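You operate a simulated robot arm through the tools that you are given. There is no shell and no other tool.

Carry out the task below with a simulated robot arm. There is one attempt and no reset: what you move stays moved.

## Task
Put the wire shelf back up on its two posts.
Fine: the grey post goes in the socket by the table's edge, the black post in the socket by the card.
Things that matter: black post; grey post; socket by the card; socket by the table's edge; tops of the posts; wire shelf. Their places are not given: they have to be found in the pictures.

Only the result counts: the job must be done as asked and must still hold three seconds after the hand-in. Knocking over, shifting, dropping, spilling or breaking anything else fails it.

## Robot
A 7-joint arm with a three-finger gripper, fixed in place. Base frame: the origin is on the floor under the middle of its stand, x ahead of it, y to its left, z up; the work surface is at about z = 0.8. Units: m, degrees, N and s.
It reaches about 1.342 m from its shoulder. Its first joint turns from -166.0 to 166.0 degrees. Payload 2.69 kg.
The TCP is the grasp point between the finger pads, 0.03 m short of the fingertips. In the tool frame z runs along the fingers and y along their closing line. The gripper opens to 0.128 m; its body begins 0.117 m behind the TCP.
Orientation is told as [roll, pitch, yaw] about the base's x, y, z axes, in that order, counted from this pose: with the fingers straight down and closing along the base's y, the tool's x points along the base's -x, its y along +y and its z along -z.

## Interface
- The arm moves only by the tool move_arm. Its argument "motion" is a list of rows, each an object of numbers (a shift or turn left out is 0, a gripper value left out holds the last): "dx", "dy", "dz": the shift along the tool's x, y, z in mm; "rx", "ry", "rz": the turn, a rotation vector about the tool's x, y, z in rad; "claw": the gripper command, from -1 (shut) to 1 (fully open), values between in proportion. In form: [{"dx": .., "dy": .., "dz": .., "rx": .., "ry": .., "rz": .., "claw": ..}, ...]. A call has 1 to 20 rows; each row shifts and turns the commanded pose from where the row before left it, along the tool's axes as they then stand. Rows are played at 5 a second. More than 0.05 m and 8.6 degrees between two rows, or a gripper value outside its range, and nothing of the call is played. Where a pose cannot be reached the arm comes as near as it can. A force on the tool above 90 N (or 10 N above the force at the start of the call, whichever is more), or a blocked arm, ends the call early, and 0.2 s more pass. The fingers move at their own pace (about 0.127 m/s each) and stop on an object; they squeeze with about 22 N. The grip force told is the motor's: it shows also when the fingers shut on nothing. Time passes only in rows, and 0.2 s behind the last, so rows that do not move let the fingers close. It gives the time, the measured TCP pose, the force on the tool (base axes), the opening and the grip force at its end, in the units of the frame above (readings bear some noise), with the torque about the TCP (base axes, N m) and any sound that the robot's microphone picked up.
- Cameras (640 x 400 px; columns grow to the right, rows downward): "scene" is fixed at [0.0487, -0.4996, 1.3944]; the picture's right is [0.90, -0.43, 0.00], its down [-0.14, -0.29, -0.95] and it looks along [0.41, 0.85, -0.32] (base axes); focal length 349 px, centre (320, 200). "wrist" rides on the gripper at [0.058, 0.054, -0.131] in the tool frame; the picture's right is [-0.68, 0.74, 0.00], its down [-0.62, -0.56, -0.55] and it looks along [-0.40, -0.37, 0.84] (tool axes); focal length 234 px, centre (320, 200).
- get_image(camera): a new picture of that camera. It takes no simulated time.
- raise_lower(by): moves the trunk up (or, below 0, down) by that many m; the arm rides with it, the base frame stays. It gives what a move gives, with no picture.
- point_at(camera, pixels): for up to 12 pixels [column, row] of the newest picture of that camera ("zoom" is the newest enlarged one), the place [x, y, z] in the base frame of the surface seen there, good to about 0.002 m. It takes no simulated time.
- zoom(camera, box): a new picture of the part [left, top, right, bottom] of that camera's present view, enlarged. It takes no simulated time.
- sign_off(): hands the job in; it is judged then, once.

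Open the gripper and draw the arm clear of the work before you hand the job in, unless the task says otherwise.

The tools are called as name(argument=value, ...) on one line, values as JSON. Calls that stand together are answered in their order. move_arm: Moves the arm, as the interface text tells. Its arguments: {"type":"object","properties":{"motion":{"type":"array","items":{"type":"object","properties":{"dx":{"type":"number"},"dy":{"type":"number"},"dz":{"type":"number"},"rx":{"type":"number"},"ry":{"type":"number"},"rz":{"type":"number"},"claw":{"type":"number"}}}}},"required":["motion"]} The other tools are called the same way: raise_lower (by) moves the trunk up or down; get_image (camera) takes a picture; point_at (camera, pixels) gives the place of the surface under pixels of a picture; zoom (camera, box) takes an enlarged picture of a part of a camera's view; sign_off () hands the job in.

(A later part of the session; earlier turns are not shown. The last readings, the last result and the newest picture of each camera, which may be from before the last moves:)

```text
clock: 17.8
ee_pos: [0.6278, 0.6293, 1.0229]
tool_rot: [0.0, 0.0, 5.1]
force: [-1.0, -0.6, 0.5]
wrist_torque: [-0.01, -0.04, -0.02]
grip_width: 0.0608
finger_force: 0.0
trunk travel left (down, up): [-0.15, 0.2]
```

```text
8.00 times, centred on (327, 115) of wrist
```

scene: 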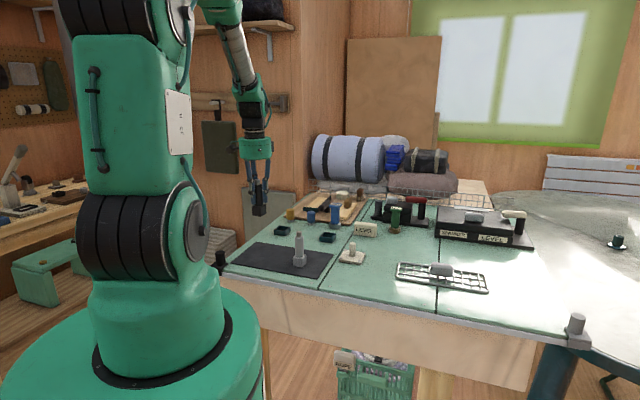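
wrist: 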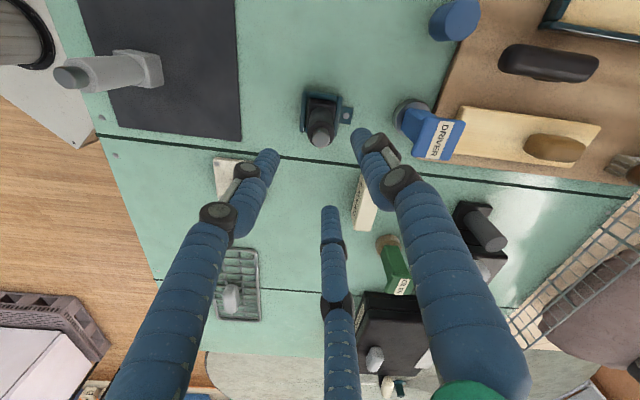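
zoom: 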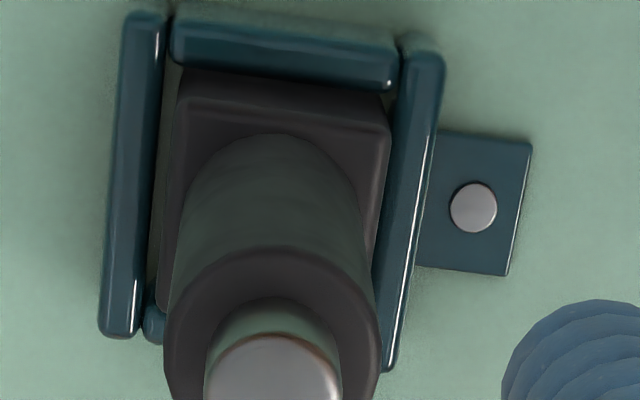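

I read pin/shaft points and socket bars here.

point_at(camera="zoom", pixels=[[206, 385], [340, 385], [273, 338], [273, 385], [167, 340], [377, 340], [185, 100], [385, 122], [140, 170], [415, 200], [280, 45], [160, 305]])

zoom(camera="wrist", box=[287, 110, 367, 160])

```text
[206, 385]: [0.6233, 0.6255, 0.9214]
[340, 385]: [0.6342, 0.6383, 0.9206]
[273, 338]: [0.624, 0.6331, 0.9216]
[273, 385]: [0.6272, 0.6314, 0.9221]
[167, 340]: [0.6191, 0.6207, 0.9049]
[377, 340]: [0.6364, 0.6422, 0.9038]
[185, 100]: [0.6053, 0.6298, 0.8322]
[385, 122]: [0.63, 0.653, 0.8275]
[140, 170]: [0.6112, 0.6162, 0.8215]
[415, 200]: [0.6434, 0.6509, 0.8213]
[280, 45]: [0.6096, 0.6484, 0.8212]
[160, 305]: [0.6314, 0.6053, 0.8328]
```

```text
8.00 times, centred on (327, 135) of wrist
```

zoom: 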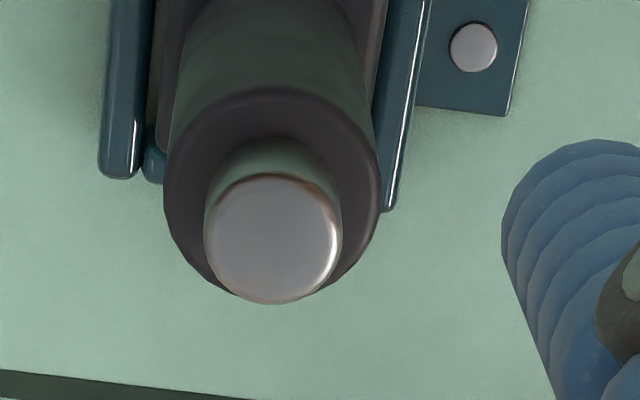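

The full pin top is visible; I read four rim points for its centre.

point_at(camera="zoom", pixels=[[208, 240], [338, 240], [272, 182], [272, 298], [272, 240], [175, 185], [370, 185], [275, 95]])

```text
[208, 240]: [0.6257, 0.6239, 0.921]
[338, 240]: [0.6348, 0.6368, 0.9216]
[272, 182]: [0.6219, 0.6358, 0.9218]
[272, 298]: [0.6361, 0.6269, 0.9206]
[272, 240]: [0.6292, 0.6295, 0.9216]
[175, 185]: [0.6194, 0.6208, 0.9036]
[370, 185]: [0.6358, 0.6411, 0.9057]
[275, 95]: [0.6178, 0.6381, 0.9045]
```

Black pin centre ≈ (0.6295, 0.6305). Now I go to above the grey post at (0.447, 0.4865), turning the tool back to yaw 0.

move_arm(motion=[{"rz": 0.044}, {"rz": 0.044}, {"dx": 20, "dy": -16}, {"dx": 32, "dy": -25.4}, {"dx": 32, "dy": -25.4}, {"dx": 32, "dy": -25.4}, {"dx": 32, "dy": -25.4}, {"dx": 20, "dy": -16}, {"dx": 12.5, "dy": -9.4, "claw": 0.3}, {}])

get_image(camera="wrist")

```text
clock: 20.0
ee_pos: [0.4489, 0.4864, 1.0248]
tool_rot: [0.1, 0.0, 0.0]
force: [-0.3, 0.5, 1.0]
wrist_torque: [0.05, 0.01, 0.02]
grip_width: 0.0829
finger_force: 0.0
trunk travel left (down, up): [-0.15, 0.2]
```

```text
taken
```

wrist: 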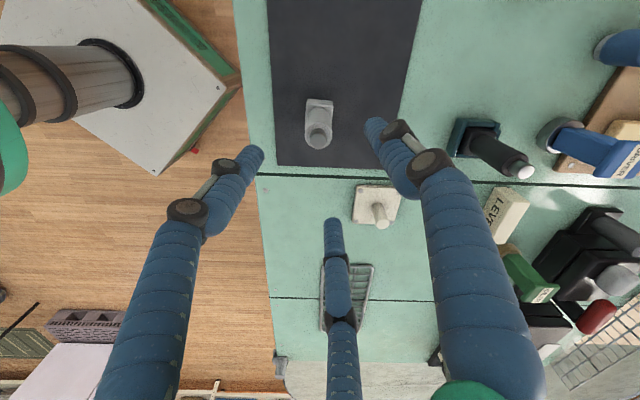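

The grey post is below at (318,125). I zoom to check its pin position against the TCP.

zoom(camera="wrist", box=[280, 95, 360, 145])

point_at(camera="zoom", pixels=[[310, 335], [250, 335], [365, 335], [310, 280], [310, 388], [240, 50], [425, 70], [212, 215], [215, 275], [400, 275]])

```text
8.00 times, centred on (320, 120) of wrist
```

zoom: 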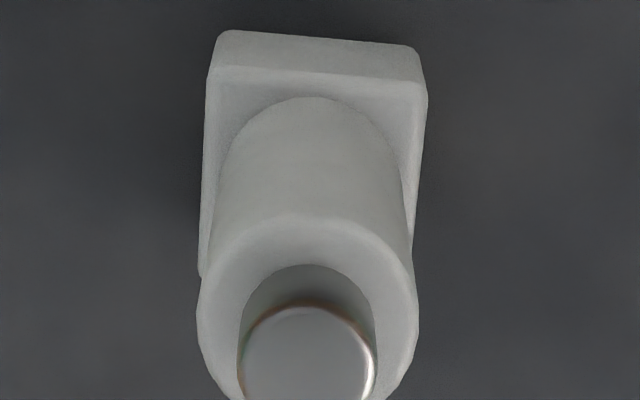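

```text
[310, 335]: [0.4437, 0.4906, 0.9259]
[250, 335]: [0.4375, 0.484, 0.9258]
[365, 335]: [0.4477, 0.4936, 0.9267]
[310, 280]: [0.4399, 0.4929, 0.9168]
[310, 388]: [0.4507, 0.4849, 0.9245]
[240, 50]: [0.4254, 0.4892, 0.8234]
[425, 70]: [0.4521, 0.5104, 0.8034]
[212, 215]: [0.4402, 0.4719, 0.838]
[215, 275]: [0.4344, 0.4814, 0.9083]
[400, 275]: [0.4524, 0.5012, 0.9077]
```

Pin centre ≈ (0.448, 0.4868), matching the TCP. I descend straight to z≈0.877.

move_arm(motion=[{"dx": 0.5, "dz": 30}, {"dz": 35}, {"dz": 35}, {"dz": 25}, {"dz": 15}, {"dz": 8}, {}])

get_image(camera="wrist")

zoom(camera="scene", box=[240, 170, 370, 280])

```text
clock: 21.6
ee_pos: [0.4486, 0.4873, 0.8756]
tool_rot: [0.0, -0.1, -0.1]
force: [-0.2, 0.2, -0.7]
wrist_torque: [-0.01, -0.05, 0.0]
grip_width: 0.0835
finger_force: 0.0
trunk travel left (down, up): [-0.15, 0.2]
```

```text
taken
```

wrist: 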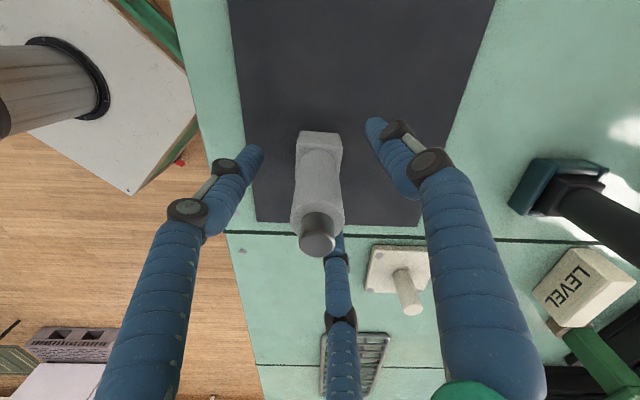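

```text
3.64 times, centred on (305, 225) of scene
```

zoom: 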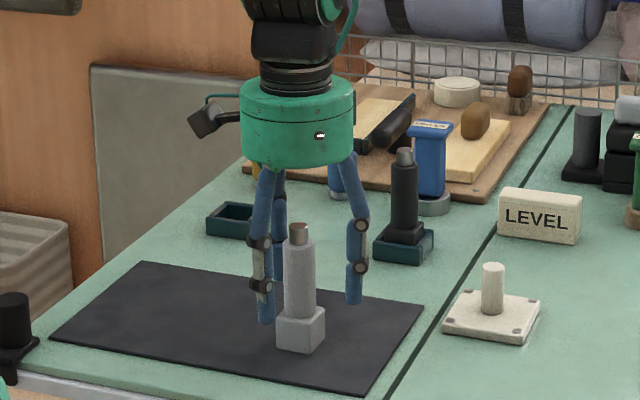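

The grey post is centred between the fingers. I close step by step, then lift 20 mm first and then to carrying height.

move_arm(motion=[{"claw": 0.0}, {"claw": -0.25}, {"claw": -0.45}, {"claw": -0.6}, {"claw": -1}, {"claw": -1}, {"claw": -1}])

move_arm(motion=[{"dz": -10}, {"dz": -20}, {"dz": -35}, {"dz": -35}, {"dz": -35}, {"dz": -35}, {}])

zoom(camera="scene", box=[240, 130, 370, 240])

```text
clock: 23.2
ee_pos: [0.4495, 0.4857, 0.8771]
tool_rot: [0.0, 0.0, -0.1]
force: [-0.5, -0.1, 0.3]
wrist_torque: [0.0, 0.01, 0.0]
grip_width: 0.0286
finger_force: 21.9
trunk travel left (down, up): [-0.15, 0.2]
```

```text
clock: 24.8
ee_pos: [0.4502, 0.4862, 1.0469]
tool_rot: [0.0, 0.0, -0.1]
force: [-0.7, -0.2, -0.4]
wrist_torque: [0.02, 0.0, -0.03]
grip_width: 0.0283
finger_force: 21.9
trunk travel left (down, up): [-0.15, 0.2]
```

```text
3.64 times, centred on (305, 185) of scene
```

zoom: 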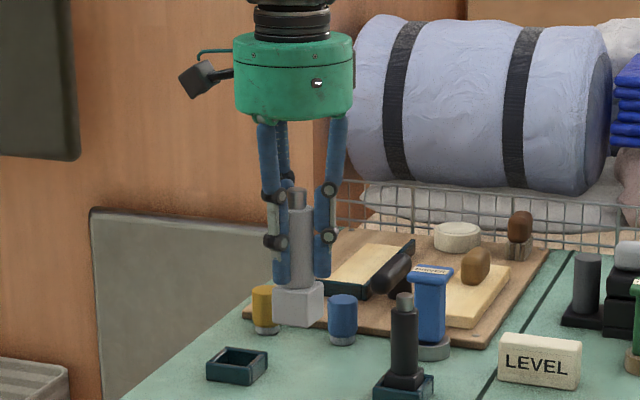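

The grey post is held upright. I carry it to above the left socket at (0.487, 0.771) and turn it ≈4.6°.

move_arm(motion=[{"dx": -2.5, "dy": 19}, {"dx": -5, "dy": 38}, {"dx": -5, "dy": 38}, {"dx": -5, "dy": 38}, {"dx": -5, "dy": 38}, {"dx": -5, "dy": 38}, {"dx": -4.5, "dy": 34}, {"dx": -3, "dy": 24}, {"dx": -2.5, "dy": 17.8}, {"rz": -0.04}, {"rz": -0.04}, {}])

zoom(camera="wrist", box=[280, 75, 376, 135])

get_image(camera="wrist")

```text
clock: 27.4
ee_pos: [0.4861, 0.7725, 1.0457]
tool_rot: [0.0, 0.0, 4.6]
force: [-0.1, -0.8, -1.7]
wrist_torque: [0.0, 0.0, 0.0]
grip_width: 0.0286
finger_force: 21.6
trunk travel left (down, up): [-0.15, 0.2]
```

```text
6.67 times, centred on (328, 105) of wrist
```

zoom: 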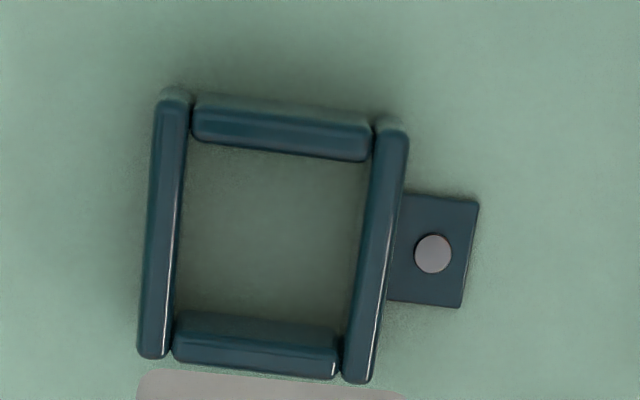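

```text
taken
```

wrist: 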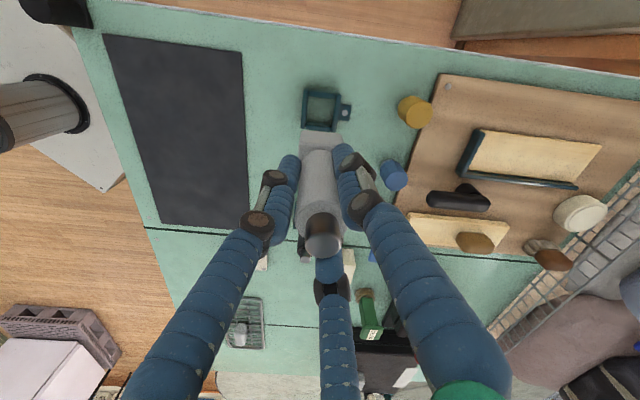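

The view matches the earlier one over the other socket. I read the bar midpoints to fix this socket's centre.

zoom(camera="wrist", box=[280, 75, 376, 135])

point_at(camera="zoom", pixels=[[163, 230], [390, 250], [282, 128], [258, 348], [180, 230], [366, 250], [282, 150], [258, 330], [152, 345], [173, 105], [356, 370], [393, 130]])

```text
6.67 times, centred on (328, 105) of wrist
```

zoom: 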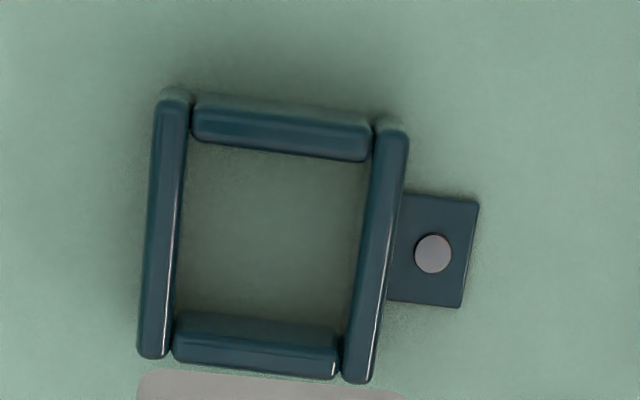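

```text
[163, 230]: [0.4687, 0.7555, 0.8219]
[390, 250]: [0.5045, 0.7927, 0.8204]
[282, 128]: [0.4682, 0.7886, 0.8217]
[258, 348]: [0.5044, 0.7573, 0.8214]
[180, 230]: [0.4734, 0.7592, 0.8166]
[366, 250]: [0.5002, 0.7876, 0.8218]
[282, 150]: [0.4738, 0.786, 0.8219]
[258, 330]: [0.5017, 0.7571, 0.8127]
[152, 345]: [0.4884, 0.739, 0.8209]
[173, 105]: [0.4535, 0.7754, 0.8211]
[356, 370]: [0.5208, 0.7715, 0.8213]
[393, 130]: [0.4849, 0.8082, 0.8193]
```

Socket centre by this reading is ≈ (0.487, 0.7737); allowing for the 2 mm correction found with the first post I aim at (0.488, 0.772). I lower to a hover above the rim.

move_arm(motion=[{"dx": -2, "dz": 25}, {"dz": 35}, {"dz": 35}, {"dz": 20}, {"dz": 13}, {}])

zoom(camera="scene", box=[262, 200, 306, 240])

```text
clock: 28.8
ee_pos: [0.4899, 0.7715, 0.9181]
tool_rot: [0.0, 0.0, 4.6]
force: [0.4, -0.1, -1.2]
wrist_torque: [0.03, 0.01, 0.01]
grip_width: 0.0285
finger_force: 22.6
trunk travel left (down, up): [-0.15, 0.2]
```

```text
10.00 times, centred on (284, 220) of scene
```

zoom: 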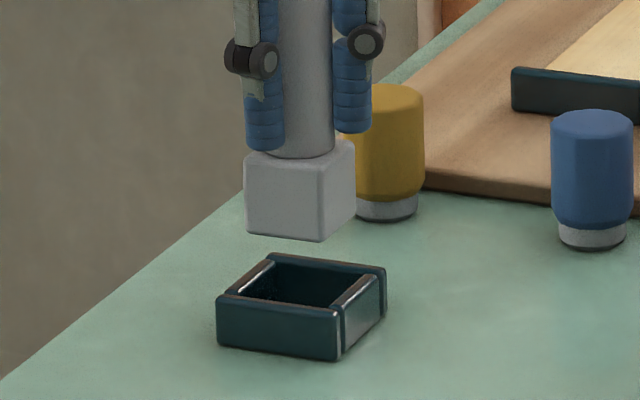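

I read the block's bottom corners and the socket rim corners in this one picture.

point_at(camera="zoom", pixels=[[248, 160], [320, 165], [352, 142], [250, 225], [321, 236], [353, 210], [221, 300], [338, 314], [383, 272], [270, 258], [248, 195], [322, 200]])

```text
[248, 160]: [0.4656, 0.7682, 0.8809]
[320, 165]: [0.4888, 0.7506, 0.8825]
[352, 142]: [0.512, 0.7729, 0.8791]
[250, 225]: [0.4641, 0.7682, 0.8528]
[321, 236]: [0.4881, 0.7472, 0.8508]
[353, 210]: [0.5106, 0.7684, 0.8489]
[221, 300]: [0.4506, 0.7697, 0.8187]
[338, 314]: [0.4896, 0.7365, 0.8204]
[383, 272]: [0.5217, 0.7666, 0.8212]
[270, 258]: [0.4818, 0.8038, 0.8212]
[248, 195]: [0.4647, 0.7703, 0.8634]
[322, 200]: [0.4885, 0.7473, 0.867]
```

Block centre ≈ (0.488, 0.770) against socket ≈ (0.4865, 0.7695) in the same picture. I nudge 0.7 mm and lower into the frame to z≈0.878.

move_arm(motion=[{"dx": 0.6, "dy": -0.4, "dz": 12}, {"dz": 12}, {"dz": 8}, {"dz": 5}, {"dz": 3}, {}])

zoom(camera="scene", box=[262, 200, 306, 240])

zoom(camera="wrist", box=[285, 110, 365, 160])

```text
clock: 30.2
ee_pos: [0.4875, 0.7704, 0.8771]
tool_rot: [0.0, 0.0, 4.6]
force: [1.0, 0.4, -1.3]
wrist_torque: [-0.04, 0.05, 0.0]
grip_width: 0.0286
finger_force: 21.7
trunk travel left (down, up): [-0.15, 0.2]
```

```text
10.00 times, centred on (284, 220) of scene
```

zoom: 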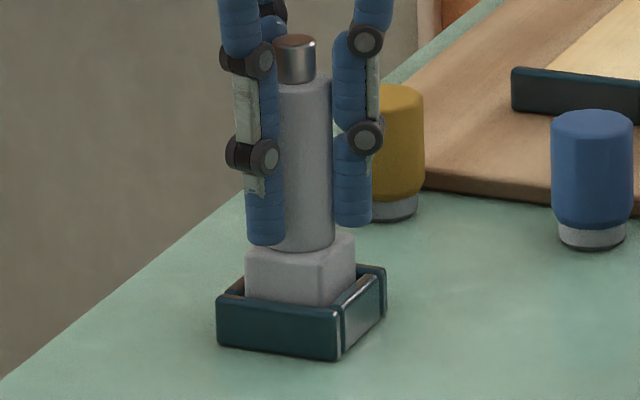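

```text
8.00 times, centred on (325, 135) of wrist
```

zoom: 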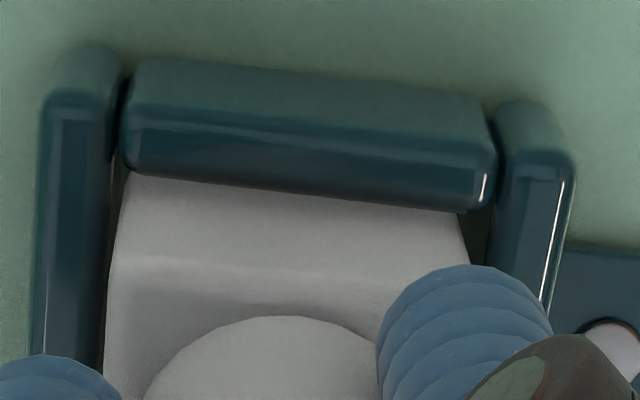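

The block went in without side load; it sits slightly nearer the left bar in the wrist view. I shift 0.8 mm back to centre and lower in 1 mm steps.

move_arm(motion=[{"dx": -0.65, "dy": 0.55}, {"dz": 1}, {"dz": 1}, {}])

```text
clock: 31.2
ee_pos: [0.4889, 0.7727, 0.8756]
tool_rot: [-0.1, 0.0, 4.6]
force: [0.6, 0.3, -1.5]
wrist_torque: [0.05, -0.01, 0.02]
grip_width: 0.0286
finger_force: 21.8
trunk travel left (down, up): [-0.15, 0.2]
```

No contact yet; I continue down.

move_arm(motion=[{"dz": 1}, {"dz": 1}, {}])

```text
clock: 32.0
ee_pos: [0.4879, 0.7724, 0.8741]
tool_rot: [0.0, 0.0, 4.5]
force: [-0.2, 0.5, -1.0]
wrist_torque: [-0.03, 0.0, 0.03]
grip_width: 0.0286
finger_force: 22.0
trunk travel left (down, up): [-0.15, 0.2]
```

Still free; another 2 mm in small steps.

move_arm(motion=[{"dz": 0.8}, {"dz": 0.8}, {}])

```text
clock: 32.8
ee_pos: [0.4882, 0.7722, 0.873]
tool_rot: [0.0, 0.0, 4.6]
force: [0.3, 0.0, -0.3]
wrist_torque: [-0.04, -0.01, -0.02]
grip_width: 0.0283
finger_force: 22.2
trunk travel left (down, up): [-0.15, 0.2]
```

Nearly there; one more millimetre or two.

move_arm(motion=[{"dz": 0.8}, {"dz": 0.8}, {}])

```text
clock: 33.6
ee_pos: [0.4877, 0.7719, 0.8719]
tool_rot: [0.1, -0.1, 4.7]
force: [-3.7, 0.5, 9.4]
wrist_torque: [0.07, -0.02, -0.03]
grip_width: 0.0284
finger_force: 22.4
trunk travel left (down, up): [-0.15, 0.2]
```

Contact with the floor (9.4 N up at z≈0.872). I ease off 0.7 mm and open gently.

move_arm(motion=[{"dz": -0.7}, {"claw": -0.5}, {"claw": -0.4}, {"claw": -0.25}, {"claw": -0.05}, {}])

zoom(camera="scene", box=[252, 190, 316, 240])

get_image(camera="wrist")

```text
clock: 35.0
ee_pos: [0.488, 0.7724, 0.8712]
tool_rot: [0.1, 0.0, 4.6]
force: [0.1, 0.2, 0.1]
wrist_torque: [0.0, -0.02, -0.01]
grip_width: 0.061
finger_force: 0.0
trunk travel left (down, up): [-0.15, 0.2]
```

```text
8.00 times, centred on (284, 215) of scene
```

zoom: 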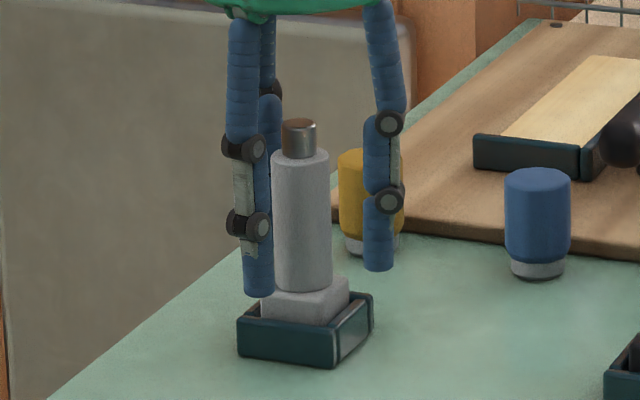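

```text
taken
```

wrist: 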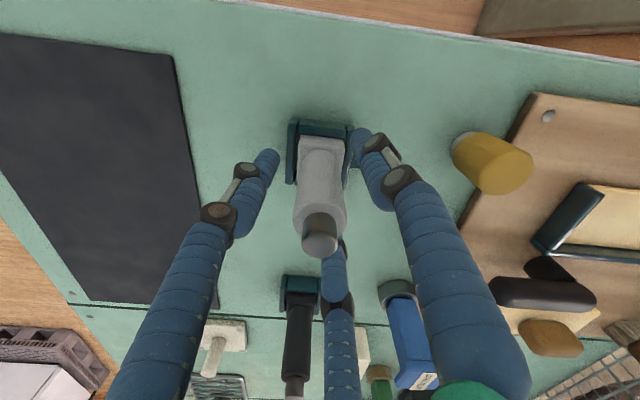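

The grey post is released and stands in the left socket. I rise 150 mm and measure both pins.

move_arm(motion=[{"dz": -15}, {"dz": -30}, {"dz": -35}, {"dz": -35}, {"dz": -35}, {}])

get_image(camera="wrist")

zoom(camera="scene", box=[252, 180, 372, 255])

```text
clock: 36.4
ee_pos: [0.4881, 0.771, 1.0225]
tool_rot: [0.0, 0.0, 4.5]
force: [0.1, -1.0, 0.2]
wrist_torque: [0.02, -0.01, -0.02]
grip_width: 0.0608
finger_force: 0.0
trunk travel left (down, up): [-0.15, 0.2]
```

```text
taken
```

wrist: 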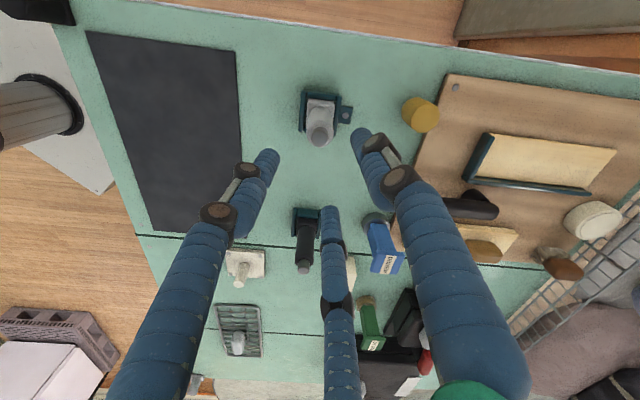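

```text
5.33 times, centred on (312, 218) of scene
```

zoom: 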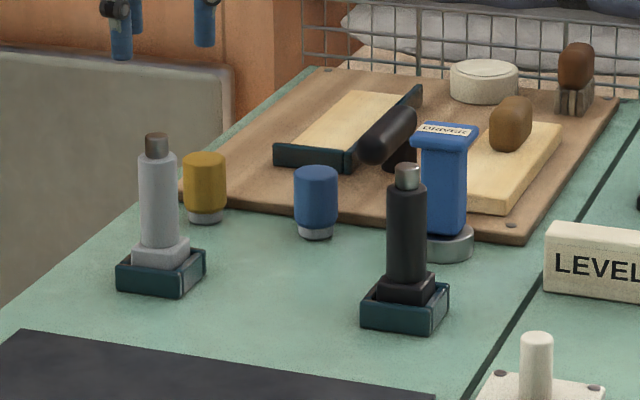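

Both posts stand in their sockets. I zoom on the grey pin from the wrist and on both pins from the scene camera for their exact places.

zoom(camera="wrist", box=[280, 110, 360, 160])

point_at(camera="zoom", pixels=[[255, 210], [385, 210], [320, 160], [320, 268], [320, 215], [225, 165], [425, 165]])

zoom(camera="scene", box=[276, 200, 340, 240])

```text
8.00 times, centred on (320, 135) of wrist
```

zoom: 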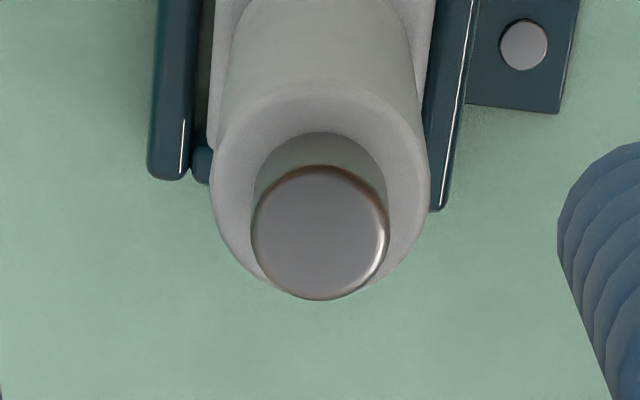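

```text
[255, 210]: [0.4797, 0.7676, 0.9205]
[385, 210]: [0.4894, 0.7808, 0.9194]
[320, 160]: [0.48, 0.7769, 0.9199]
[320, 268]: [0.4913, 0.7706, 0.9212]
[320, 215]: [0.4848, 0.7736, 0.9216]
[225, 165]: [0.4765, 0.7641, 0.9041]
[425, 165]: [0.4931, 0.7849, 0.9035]
```

```text
10.00 times, centred on (308, 220) of scene
```

zoom: 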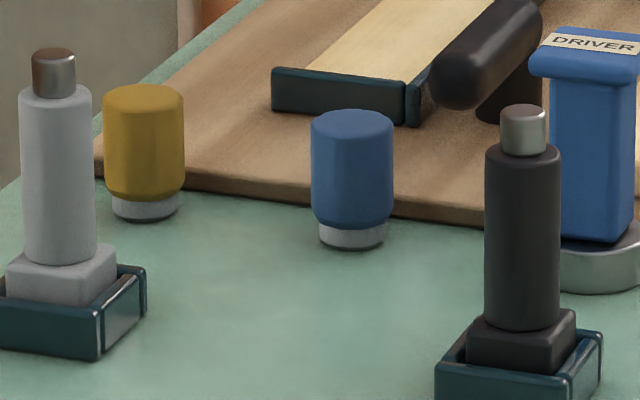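

I read both pin tops from the scene picture for a cross-check.

point_at(camera="zoom", pixels=[[53, 52], [34, 70], [73, 70], [22, 95], [93, 98], [523, 108], [502, 125], [546, 125], [487, 150], [558, 152], [53, 80], [523, 140]])

```text
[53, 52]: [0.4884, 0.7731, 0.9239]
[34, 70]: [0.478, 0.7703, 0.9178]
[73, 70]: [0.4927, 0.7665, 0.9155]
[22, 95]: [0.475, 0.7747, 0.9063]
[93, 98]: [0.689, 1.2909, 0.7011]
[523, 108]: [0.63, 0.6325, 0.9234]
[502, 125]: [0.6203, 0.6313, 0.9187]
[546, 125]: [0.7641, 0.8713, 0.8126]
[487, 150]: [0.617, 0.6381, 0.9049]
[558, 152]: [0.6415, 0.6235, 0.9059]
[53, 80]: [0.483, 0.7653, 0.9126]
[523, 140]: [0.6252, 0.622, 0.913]
```

Pins: grey ≈ (0.487, 0.773), black ≈ (0.6295, 0.6305), shoulders at z≈0.905, so spacing ≈ 0.201. Now I rise, turn to yaw −45° (one finger each side of the handle's long faces) and travel toward the shelf.

move_arm(motion=[{"dz": -25}, {"dz": -25}, {"rz": 0.124}, {"rz": 0.124}, {"rz": 0.124}, {"rz": 0.124}, {"rz": 0.124}, {"rz": 0.124}, {"rz": 0.122}, {}])

move_arm(motion=[{"dx": -24, "dy": -6}, {"dx": -43, "dy": -10.6}, {"dx": -43, "dy": -10.6}, {"dx": -43, "dy": -10.6}, {"dx": -43, "dy": -10.6}, {"dx": -43, "dy": -10.6}, {"dx": -43, "dy": -10.6}, {"dx": -43, "dy": -10.6}, {"dx": -43, "dy": -10.6}, {"dx": -43, "dy": -10.6}, {"dx": -43, "dy": -10.6}, {"dx": -43, "dy": -10.6}, {"dx": -43, "dy": -10.6}, {"dx": -43, "dy": -10.6}, {"dx": -25, "dy": -6}, {"dx": -20, "dy": -5}, {}])

get_image(camera="wrist")

get_image(camera="scene")

```text
clock: 38.6
ee_pos: [0.4893, 0.7717, 1.0715]
tool_rot: [0.0, 0.0, -45.0]
force: [-0.3, -0.3, 0.4]
wrist_torque: [-0.03, -0.01, 0.01]
grip_width: 0.0605
finger_force: 0.0
trunk travel left (down, up): [-0.15, 0.2]
```

```text
clock: 42.2
ee_pos: [0.822, 0.2184, 1.0719]
tool_rot: [0.0, -0.1, -45.0]
force: [-0.4, 0.2, 0.4]
wrist_torque: [0.03, 0.02, -0.01]
grip_width: 0.0608
finger_force: 0.0
trunk travel left (down, up): [-0.15, 0.2]
```

```text
taken
```

wrist: 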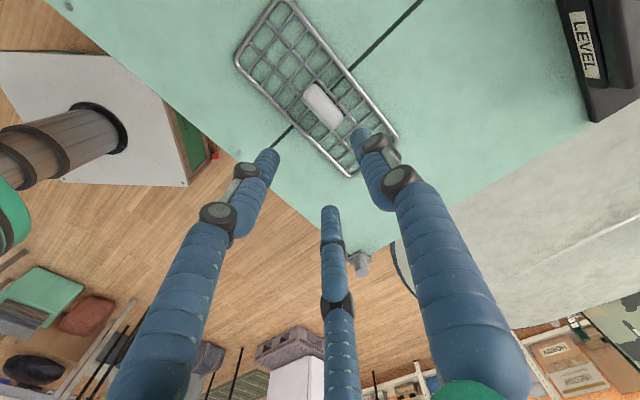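

```text
taken
```

scene: 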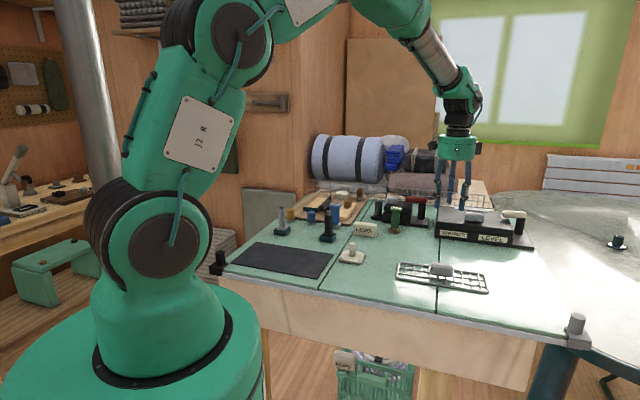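

The shelf with its handle block shows at (320,105) in the wrist view. I zoom in to measure the handle, bars and cells.

zoom(camera="wrist", box=[225, 0, 415, 180])

zoom(camera="wrist", box=[280, 75, 376, 135])

```text
2.22 times, centred on (320, 90) of wrist
```

zoom: 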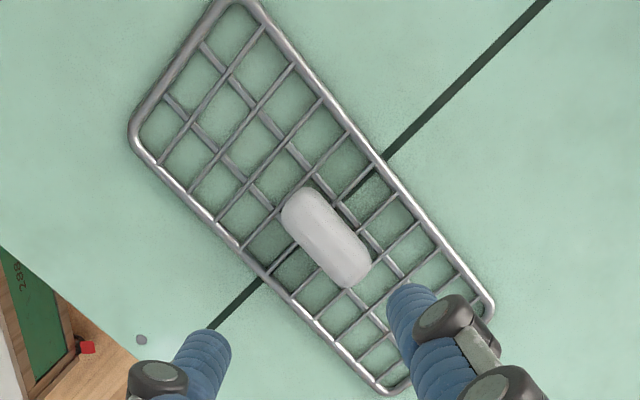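

```text
6.67 times, centred on (328, 105) of wrist
```

zoom: 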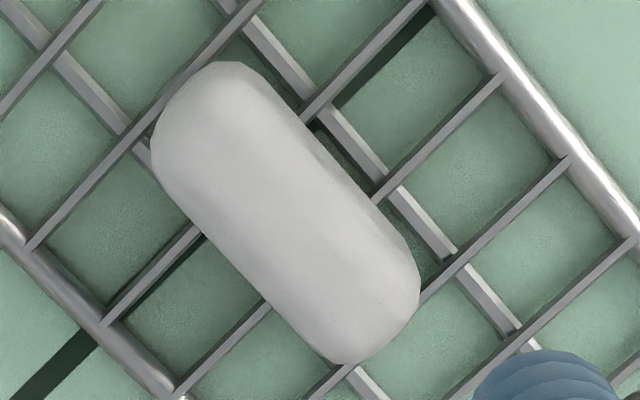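

I read the handle's outline and top, from this tight zoom.

point_at(camera="zoom", pixels=[[285, 215], [215, 70], [355, 355], [165, 150], [240, 260], [300, 110], [400, 245], [325, 150], [200, 130], [350, 310], [310, 330], [160, 165]])

zoom(camera="wrist", box=[225, 0, 345, 100])

```text
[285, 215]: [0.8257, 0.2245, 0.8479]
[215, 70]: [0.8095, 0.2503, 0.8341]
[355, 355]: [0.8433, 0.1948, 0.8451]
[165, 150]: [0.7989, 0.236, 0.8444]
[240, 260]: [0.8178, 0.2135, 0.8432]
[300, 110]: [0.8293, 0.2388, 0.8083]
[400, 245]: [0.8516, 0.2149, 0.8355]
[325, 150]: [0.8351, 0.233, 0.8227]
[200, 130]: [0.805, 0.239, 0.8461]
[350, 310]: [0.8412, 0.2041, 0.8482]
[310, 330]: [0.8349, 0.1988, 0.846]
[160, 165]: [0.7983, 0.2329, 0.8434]
```

```text
4.00 times, centred on (285, 50) of wrist
```

zoom: 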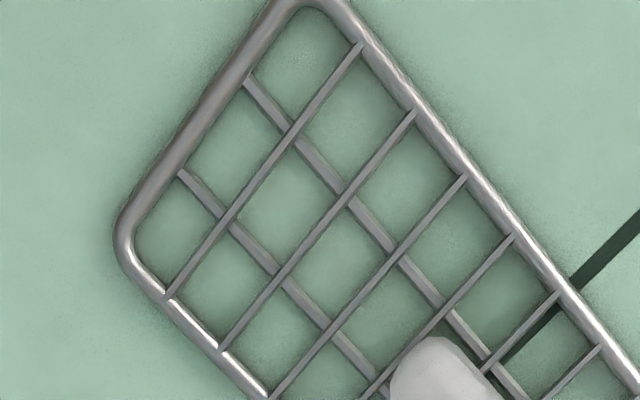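

The grid is clear: I read where the cross wires meet the long rails, and the corner, to get the cell spacing.

point_at(camera="zoom", pixels=[[361, 46], [413, 113], [464, 179], [512, 238], [560, 294], [600, 348], [167, 295], [219, 347], [269, 395], [230, 220], [285, 278], [340, 205]])

zoom(camera="scene", box=[390, 250, 494, 302])

```text
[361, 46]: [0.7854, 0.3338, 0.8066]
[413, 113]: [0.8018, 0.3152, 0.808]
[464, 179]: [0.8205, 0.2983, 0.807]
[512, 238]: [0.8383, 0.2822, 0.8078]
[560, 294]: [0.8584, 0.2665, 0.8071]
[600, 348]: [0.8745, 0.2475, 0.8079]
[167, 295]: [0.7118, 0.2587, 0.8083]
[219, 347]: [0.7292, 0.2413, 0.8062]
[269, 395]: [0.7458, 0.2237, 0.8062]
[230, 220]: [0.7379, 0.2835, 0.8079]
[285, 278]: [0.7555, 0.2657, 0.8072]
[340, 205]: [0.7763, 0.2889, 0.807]
```

```text
6.15 times, centred on (442, 276) of scene
```

zoom: 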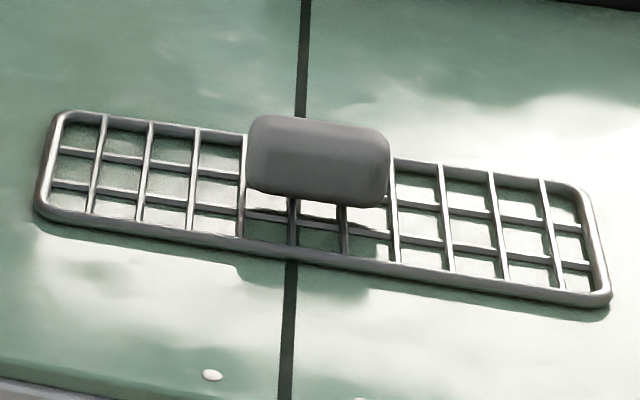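

Cell pitch is 25 mm, so the second cells from each end (±100 mm, middle row) match the pins' spacing; handle centre ≈ (0.826, 0.219), ~23 mm wide, top z≈0.848. I open wider, offset the TCP slightly to suit the one-versus-two fingers, and go down to z≈0.90.

move_arm(motion=[{"dx": -2.4, "dy": -2.4, "dz": 30, "claw": 0.5}, {"dz": 35}, {"dz": 35}, {"dz": 35}, {"dz": 35}, {}])

get_image(camera="wrist")

zoom(camera="scene", box=[380, 190, 510, 300])

```text
clock: 43.6
ee_pos: [0.8236, 0.2152, 0.8998]
tool_rot: [0.0, 0.1, -44.9]
force: [0.8, 0.6, -1.0]
wrist_torque: [-0.02, 0.05, -0.01]
grip_width: 0.096
finger_force: 0.1
trunk travel left (down, up): [-0.15, 0.2]
```

```text
taken
```

wrist: 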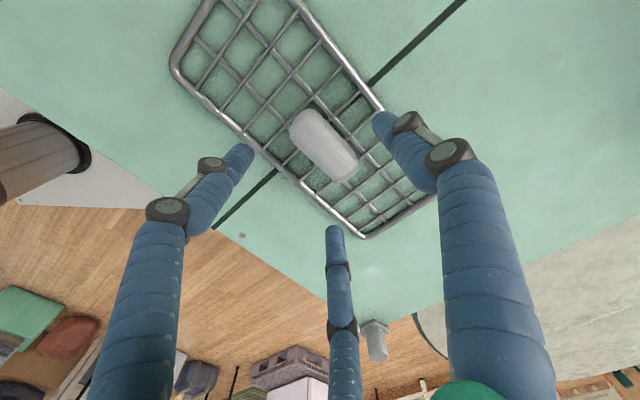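

```text
3.64 times, centred on (445, 245) of scene
```

zoom: 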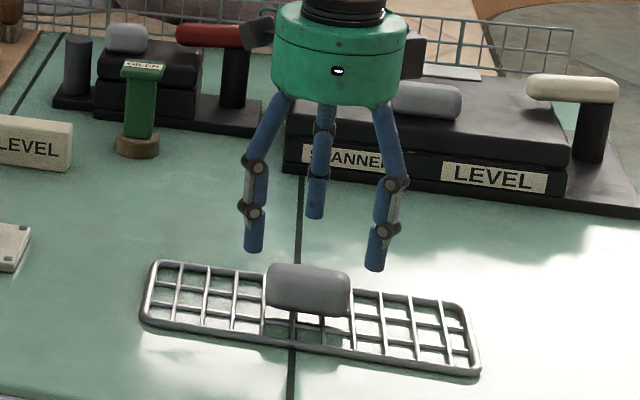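

The two near fingers and the far finger straddle the handle as planned. I descend to z≈0.85 slowly.

move_arm(motion=[{"dz": 20}, {"dz": 15}, {"dz": 10}, {"dz": 5}, {}])

zoom(camera="scene", box=[390, 215, 500, 300])

get_image(camera="wrist")

```text
clock: 44.8
ee_pos: [0.8224, 0.2154, 0.8507]
tool_rot: [0.0, 0.0, -45.0]
force: [0.6, -0.2, 0.1]
wrist_torque: [0.02, 0.03, 0.04]
grip_width: 0.096
finger_force: 0.1
trunk travel left (down, up): [-0.15, 0.2]
```

```text
4.71 times, centred on (445, 258) of scene
```

zoom: 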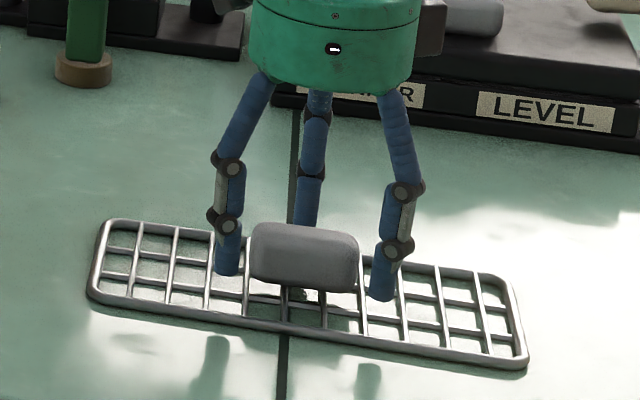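

```text
taken
```

wrist: 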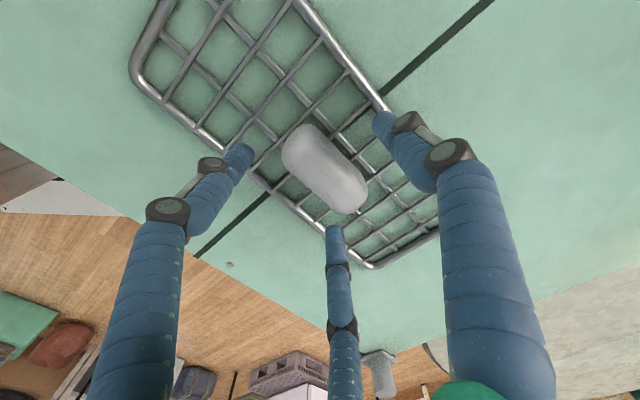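

I check the handle's lower edge height and the fingertip heights with the zoomed scene view.

zoom(camera="scene", box=[420, 245, 480, 283])

point_at(camera="zoom", pixels=[[200, 160], [250, 175], [300, 180], [120, 150], [340, 195], [200, 90], [80, 165], [370, 215], [110, 60], [355, 100], [215, 195], [225, 170]])

```text
10.53 times, centred on (450, 264) of scene
```

zoom: 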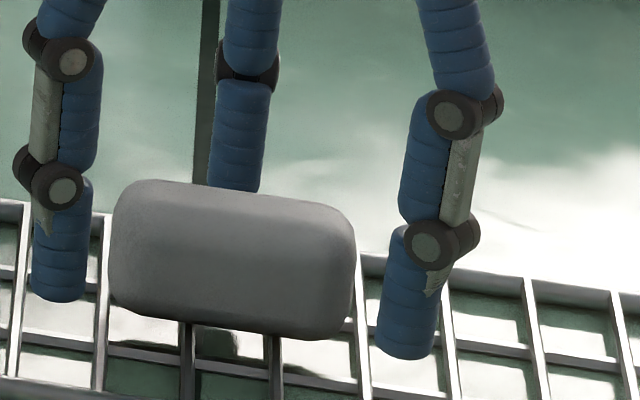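

```text
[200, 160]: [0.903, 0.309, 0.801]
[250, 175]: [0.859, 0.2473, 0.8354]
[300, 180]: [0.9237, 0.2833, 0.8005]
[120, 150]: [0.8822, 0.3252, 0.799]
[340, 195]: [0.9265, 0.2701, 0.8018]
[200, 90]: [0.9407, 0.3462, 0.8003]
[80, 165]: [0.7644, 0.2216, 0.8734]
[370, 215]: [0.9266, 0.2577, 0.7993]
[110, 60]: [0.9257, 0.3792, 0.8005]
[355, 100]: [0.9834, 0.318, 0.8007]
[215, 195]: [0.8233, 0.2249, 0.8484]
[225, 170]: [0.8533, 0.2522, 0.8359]
```

I read the handle's face and the fingertip ends now that the picture's layout is known.

point_at(camera="zoom", pixels=[[200, 315], [280, 330], [150, 300], [230, 290], [230, 240], [160, 190], [310, 205], [60, 298], [405, 355], [115, 250], [352, 280], [230, 310]])

```text
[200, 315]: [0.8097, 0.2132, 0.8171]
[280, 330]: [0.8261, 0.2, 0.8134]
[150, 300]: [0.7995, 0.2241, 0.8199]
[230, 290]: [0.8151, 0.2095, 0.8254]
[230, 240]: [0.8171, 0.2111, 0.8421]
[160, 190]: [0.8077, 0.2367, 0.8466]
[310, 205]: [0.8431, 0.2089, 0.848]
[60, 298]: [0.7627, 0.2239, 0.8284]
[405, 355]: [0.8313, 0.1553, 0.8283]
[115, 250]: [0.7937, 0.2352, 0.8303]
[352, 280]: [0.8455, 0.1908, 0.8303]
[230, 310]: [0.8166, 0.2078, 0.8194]
```

Handle spans z 0.814–0.848 and is centred between the fingers along its length. I lower 5 mm more and close slowly.

move_arm(motion=[{"dz": 5}, {"claw": 0.3}, {"claw": 0.1}, {"claw": -0.1}, {"claw": -0.25}, {"claw": -0.35}, {"claw": -0.45}, {"claw": -0.55}, {"claw": -0.7}, {"claw": -1}, {"claw": -1}, {"claw": -1}])

zoom(camera="scene", box=[390, 215, 500, 300])

get_image(camera="wrist")

```text
clock: 47.4
ee_pos: [0.8235, 0.2157, 0.8465]
tool_rot: [0.0, 0.0, -45.0]
force: [-0.1, 0.3, 0.0]
wrist_torque: [0.06, -0.06, 0.01]
grip_width: 0.0439
finger_force: 22.4
trunk travel left (down, up): [-0.15, 0.2]
```

```text
4.71 times, centred on (445, 258) of scene
```

zoom: 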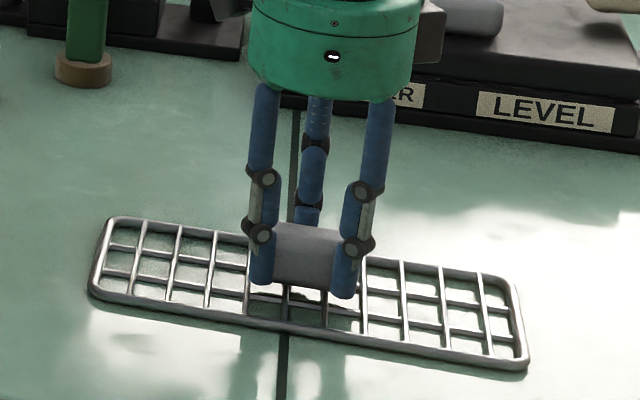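

```text
taken
```

wrist: 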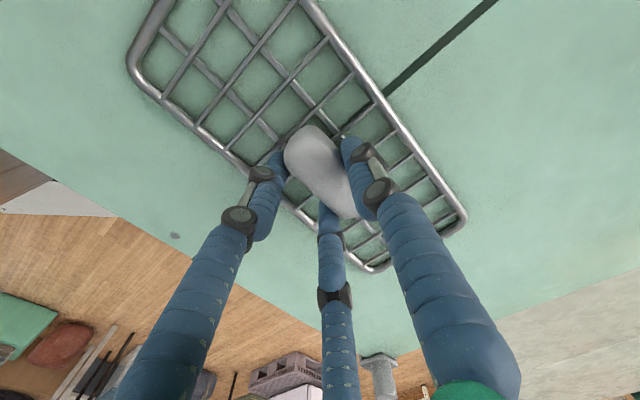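

Gripped at 44 mm with 22 N, two fingers near and one far. I lift 25 mm slowly and check.

move_arm(motion=[{"dz": -4}, {"dz": -6}, {"dz": -15}, {}])

zoom(camera="scene", box=[390, 215, 500, 300])

```text
clock: 48.4
ee_pos: [0.8222, 0.215, 0.8721]
tool_rot: [-0.1, 0.0, -45.0]
force: [0.4, 0.6, -2.2]
wrist_torque: [-0.03, 0.01, 0.02]
grip_width: 0.044
finger_force: 22.6
trunk travel left (down, up): [-0.15, 0.2]
```

```text
4.71 times, centred on (445, 258) of scene
```

zoom: 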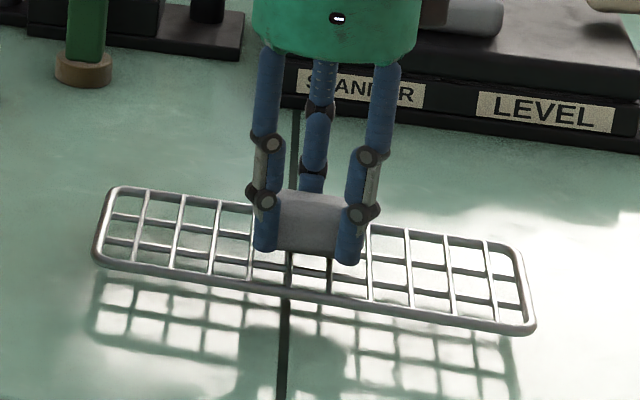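

The shelf hangs level with about 2 N load. I raise it to z≈1.05.

move_arm(motion=[{"dz": -20}, {"dz": -30}, {"dz": -30}, {"dz": -30}, {"dz": -30}, {"dz": -25}, {"dz": -15}, {}])

zoom(camera="scene", box=[370, 130, 530, 250])

```text
clock: 50.2
ee_pos: [0.822, 0.2158, 1.0513]
tool_rot: [-0.1, 0.0, -45.0]
force: [-0.2, -0.4, -1.0]
wrist_torque: [-0.05, 0.01, 0.0]
grip_width: 0.0442
finger_force: 22.1
trunk travel left (down, up): [-0.15, 0.2]
```

```text
3.33 times, centred on (450, 190) of scene
```

zoom: 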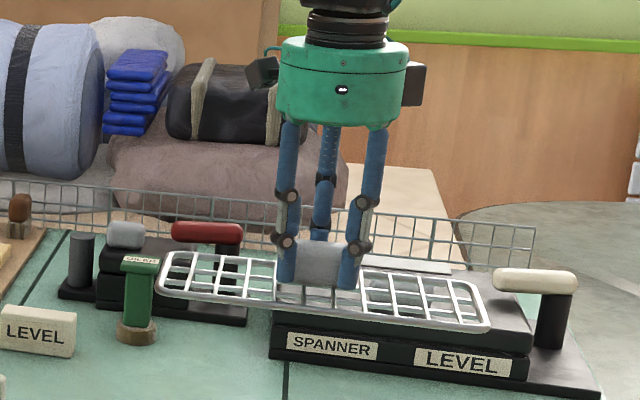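

The shelf is held firmly and level. I carry it toward the posts' midpoint, smoothly, staying at z≈1.05 where nothing reaches.

move_arm(motion=[{"dx": 10, "dy": 2.8}, {"dx": 20, "dy": 5.7}, {"dx": 34, "dy": 9.6}, {"dx": 36, "dy": 10.2}, {"dx": 36, "dy": 10.2}, {"dx": 36, "dy": 10.2}, {"dx": 36, "dy": 10.2}, {"dx": 36, "dy": 10.2}, {"dx": 36, "dy": 10.2}, {"dx": 36, "dy": 10.2}, {"dx": 36, "dy": 10.2}, {"dx": 36, "dy": 10.2}, {"dx": 36, "dy": 10.2}, {"dx": 36, "dy": 10.2}, {"dx": 30, "dy": 8.5}, {"dx": 20, "dy": 5.7}, {"dx": 14, "dy": 4}, {"dx": 6.8, "dy": 1.9}, {}])

get_image(camera="scene")

get_image(camera="wrist")

zoom(camera="scene", box=[240, 150, 380, 250])

```text
clock: 54.2
ee_pos: [0.5528, 0.697, 1.0521]
tool_rot: [-0.1, -0.1, -45.0]
force: [0.9, 0.5, -2.3]
wrist_torque: [0.0, 0.03, 0.0]
grip_width: 0.044
finger_force: 21.9
trunk travel left (down, up): [-0.15, 0.2]
```

```text
taken
```

scene: 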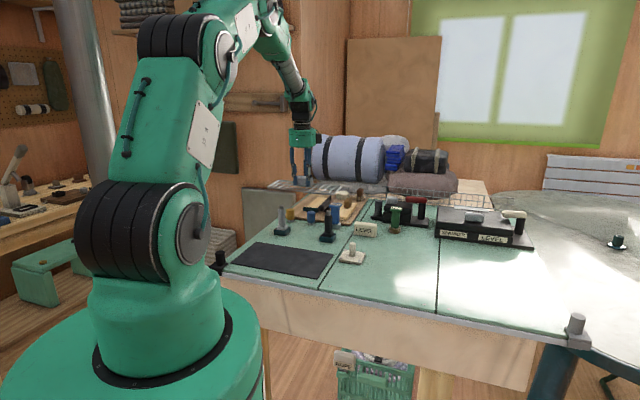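

```text
taken
```

wrist: 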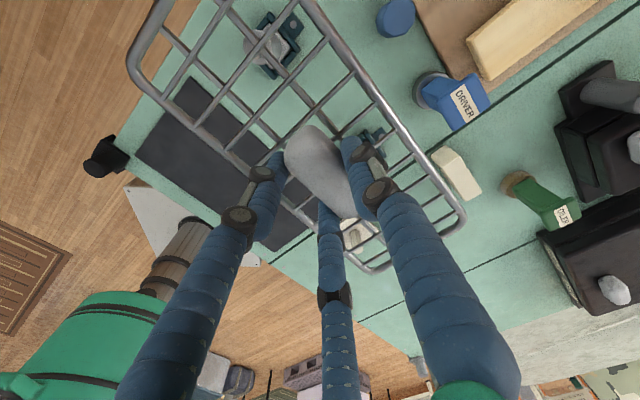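

```text
4.00 times, centred on (310, 200) of scene
```

zoom: 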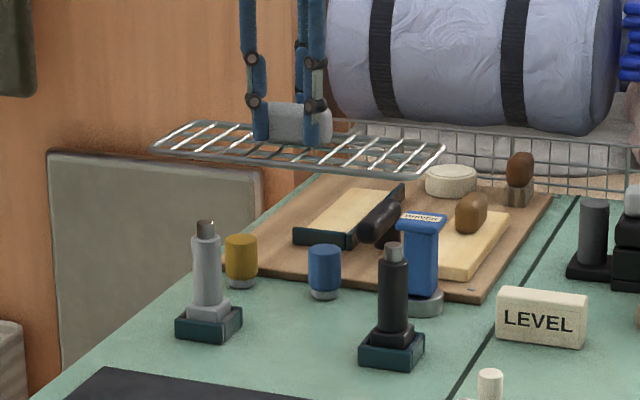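

The shelf is above the posts. I zoom tightly on the shelf to read its rails and wires in the base frame.

zoom(camera="scene", box=[274, 172, 354, 202])

```text
8.00 times, centred on (314, 187) of scene
```

zoom: 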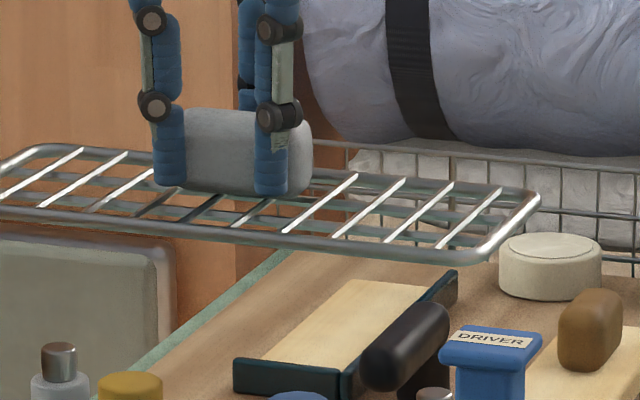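

I shift the zoom so the whole shelf is in frame.

zoom(camera="scene", box=[271, 176, 311, 206])

zoom(camera="scene", box=[266, 170, 358, 210])

```text
13.33 times, centred on (291, 191) of scene
```

zoom: 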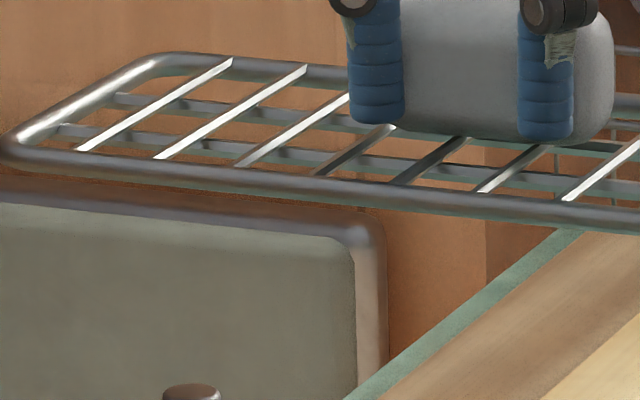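

```text
6.96 times, centred on (312, 190) of scene
```

zoom: 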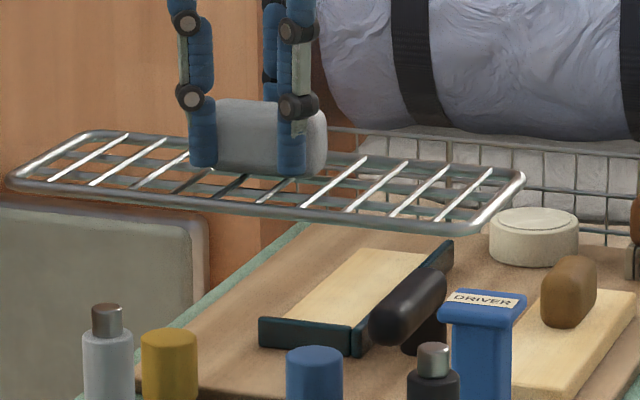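

I read wire ends along the near rail and the far rail, plus both pins in the same picture.

point_at(camera="zoom", pixels=[[49, 180], [91, 185], [133, 188], [302, 206], [347, 211], [392, 215], [437, 220], [127, 135], [165, 140], [448, 167], [491, 170], [12, 183]])

point_at(camera="zoom", pixels=[[106, 325], [106, 306], [433, 362], [433, 346], [475, 227], [522, 175], [100, 133], [15, 180], [200, 198], [300, 213], [400, 222], [60, 187]])

```text
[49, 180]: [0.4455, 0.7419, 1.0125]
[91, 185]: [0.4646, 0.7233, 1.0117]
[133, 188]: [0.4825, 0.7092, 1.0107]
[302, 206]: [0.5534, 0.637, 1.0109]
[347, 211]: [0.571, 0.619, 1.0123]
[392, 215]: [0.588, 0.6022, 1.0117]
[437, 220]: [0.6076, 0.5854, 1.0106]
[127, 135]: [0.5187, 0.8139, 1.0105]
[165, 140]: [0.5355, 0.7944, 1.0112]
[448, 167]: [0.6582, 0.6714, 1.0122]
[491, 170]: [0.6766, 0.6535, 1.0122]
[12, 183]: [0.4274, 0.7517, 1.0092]
```

```text
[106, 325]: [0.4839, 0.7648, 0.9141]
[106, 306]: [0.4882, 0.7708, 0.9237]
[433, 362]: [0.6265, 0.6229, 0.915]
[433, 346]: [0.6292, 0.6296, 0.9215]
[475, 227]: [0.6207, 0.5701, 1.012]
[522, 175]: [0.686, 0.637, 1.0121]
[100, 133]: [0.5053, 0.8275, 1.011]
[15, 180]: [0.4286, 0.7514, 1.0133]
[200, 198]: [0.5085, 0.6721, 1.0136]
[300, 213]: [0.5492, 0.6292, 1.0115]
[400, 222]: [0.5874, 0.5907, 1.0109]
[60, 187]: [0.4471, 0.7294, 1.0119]
```

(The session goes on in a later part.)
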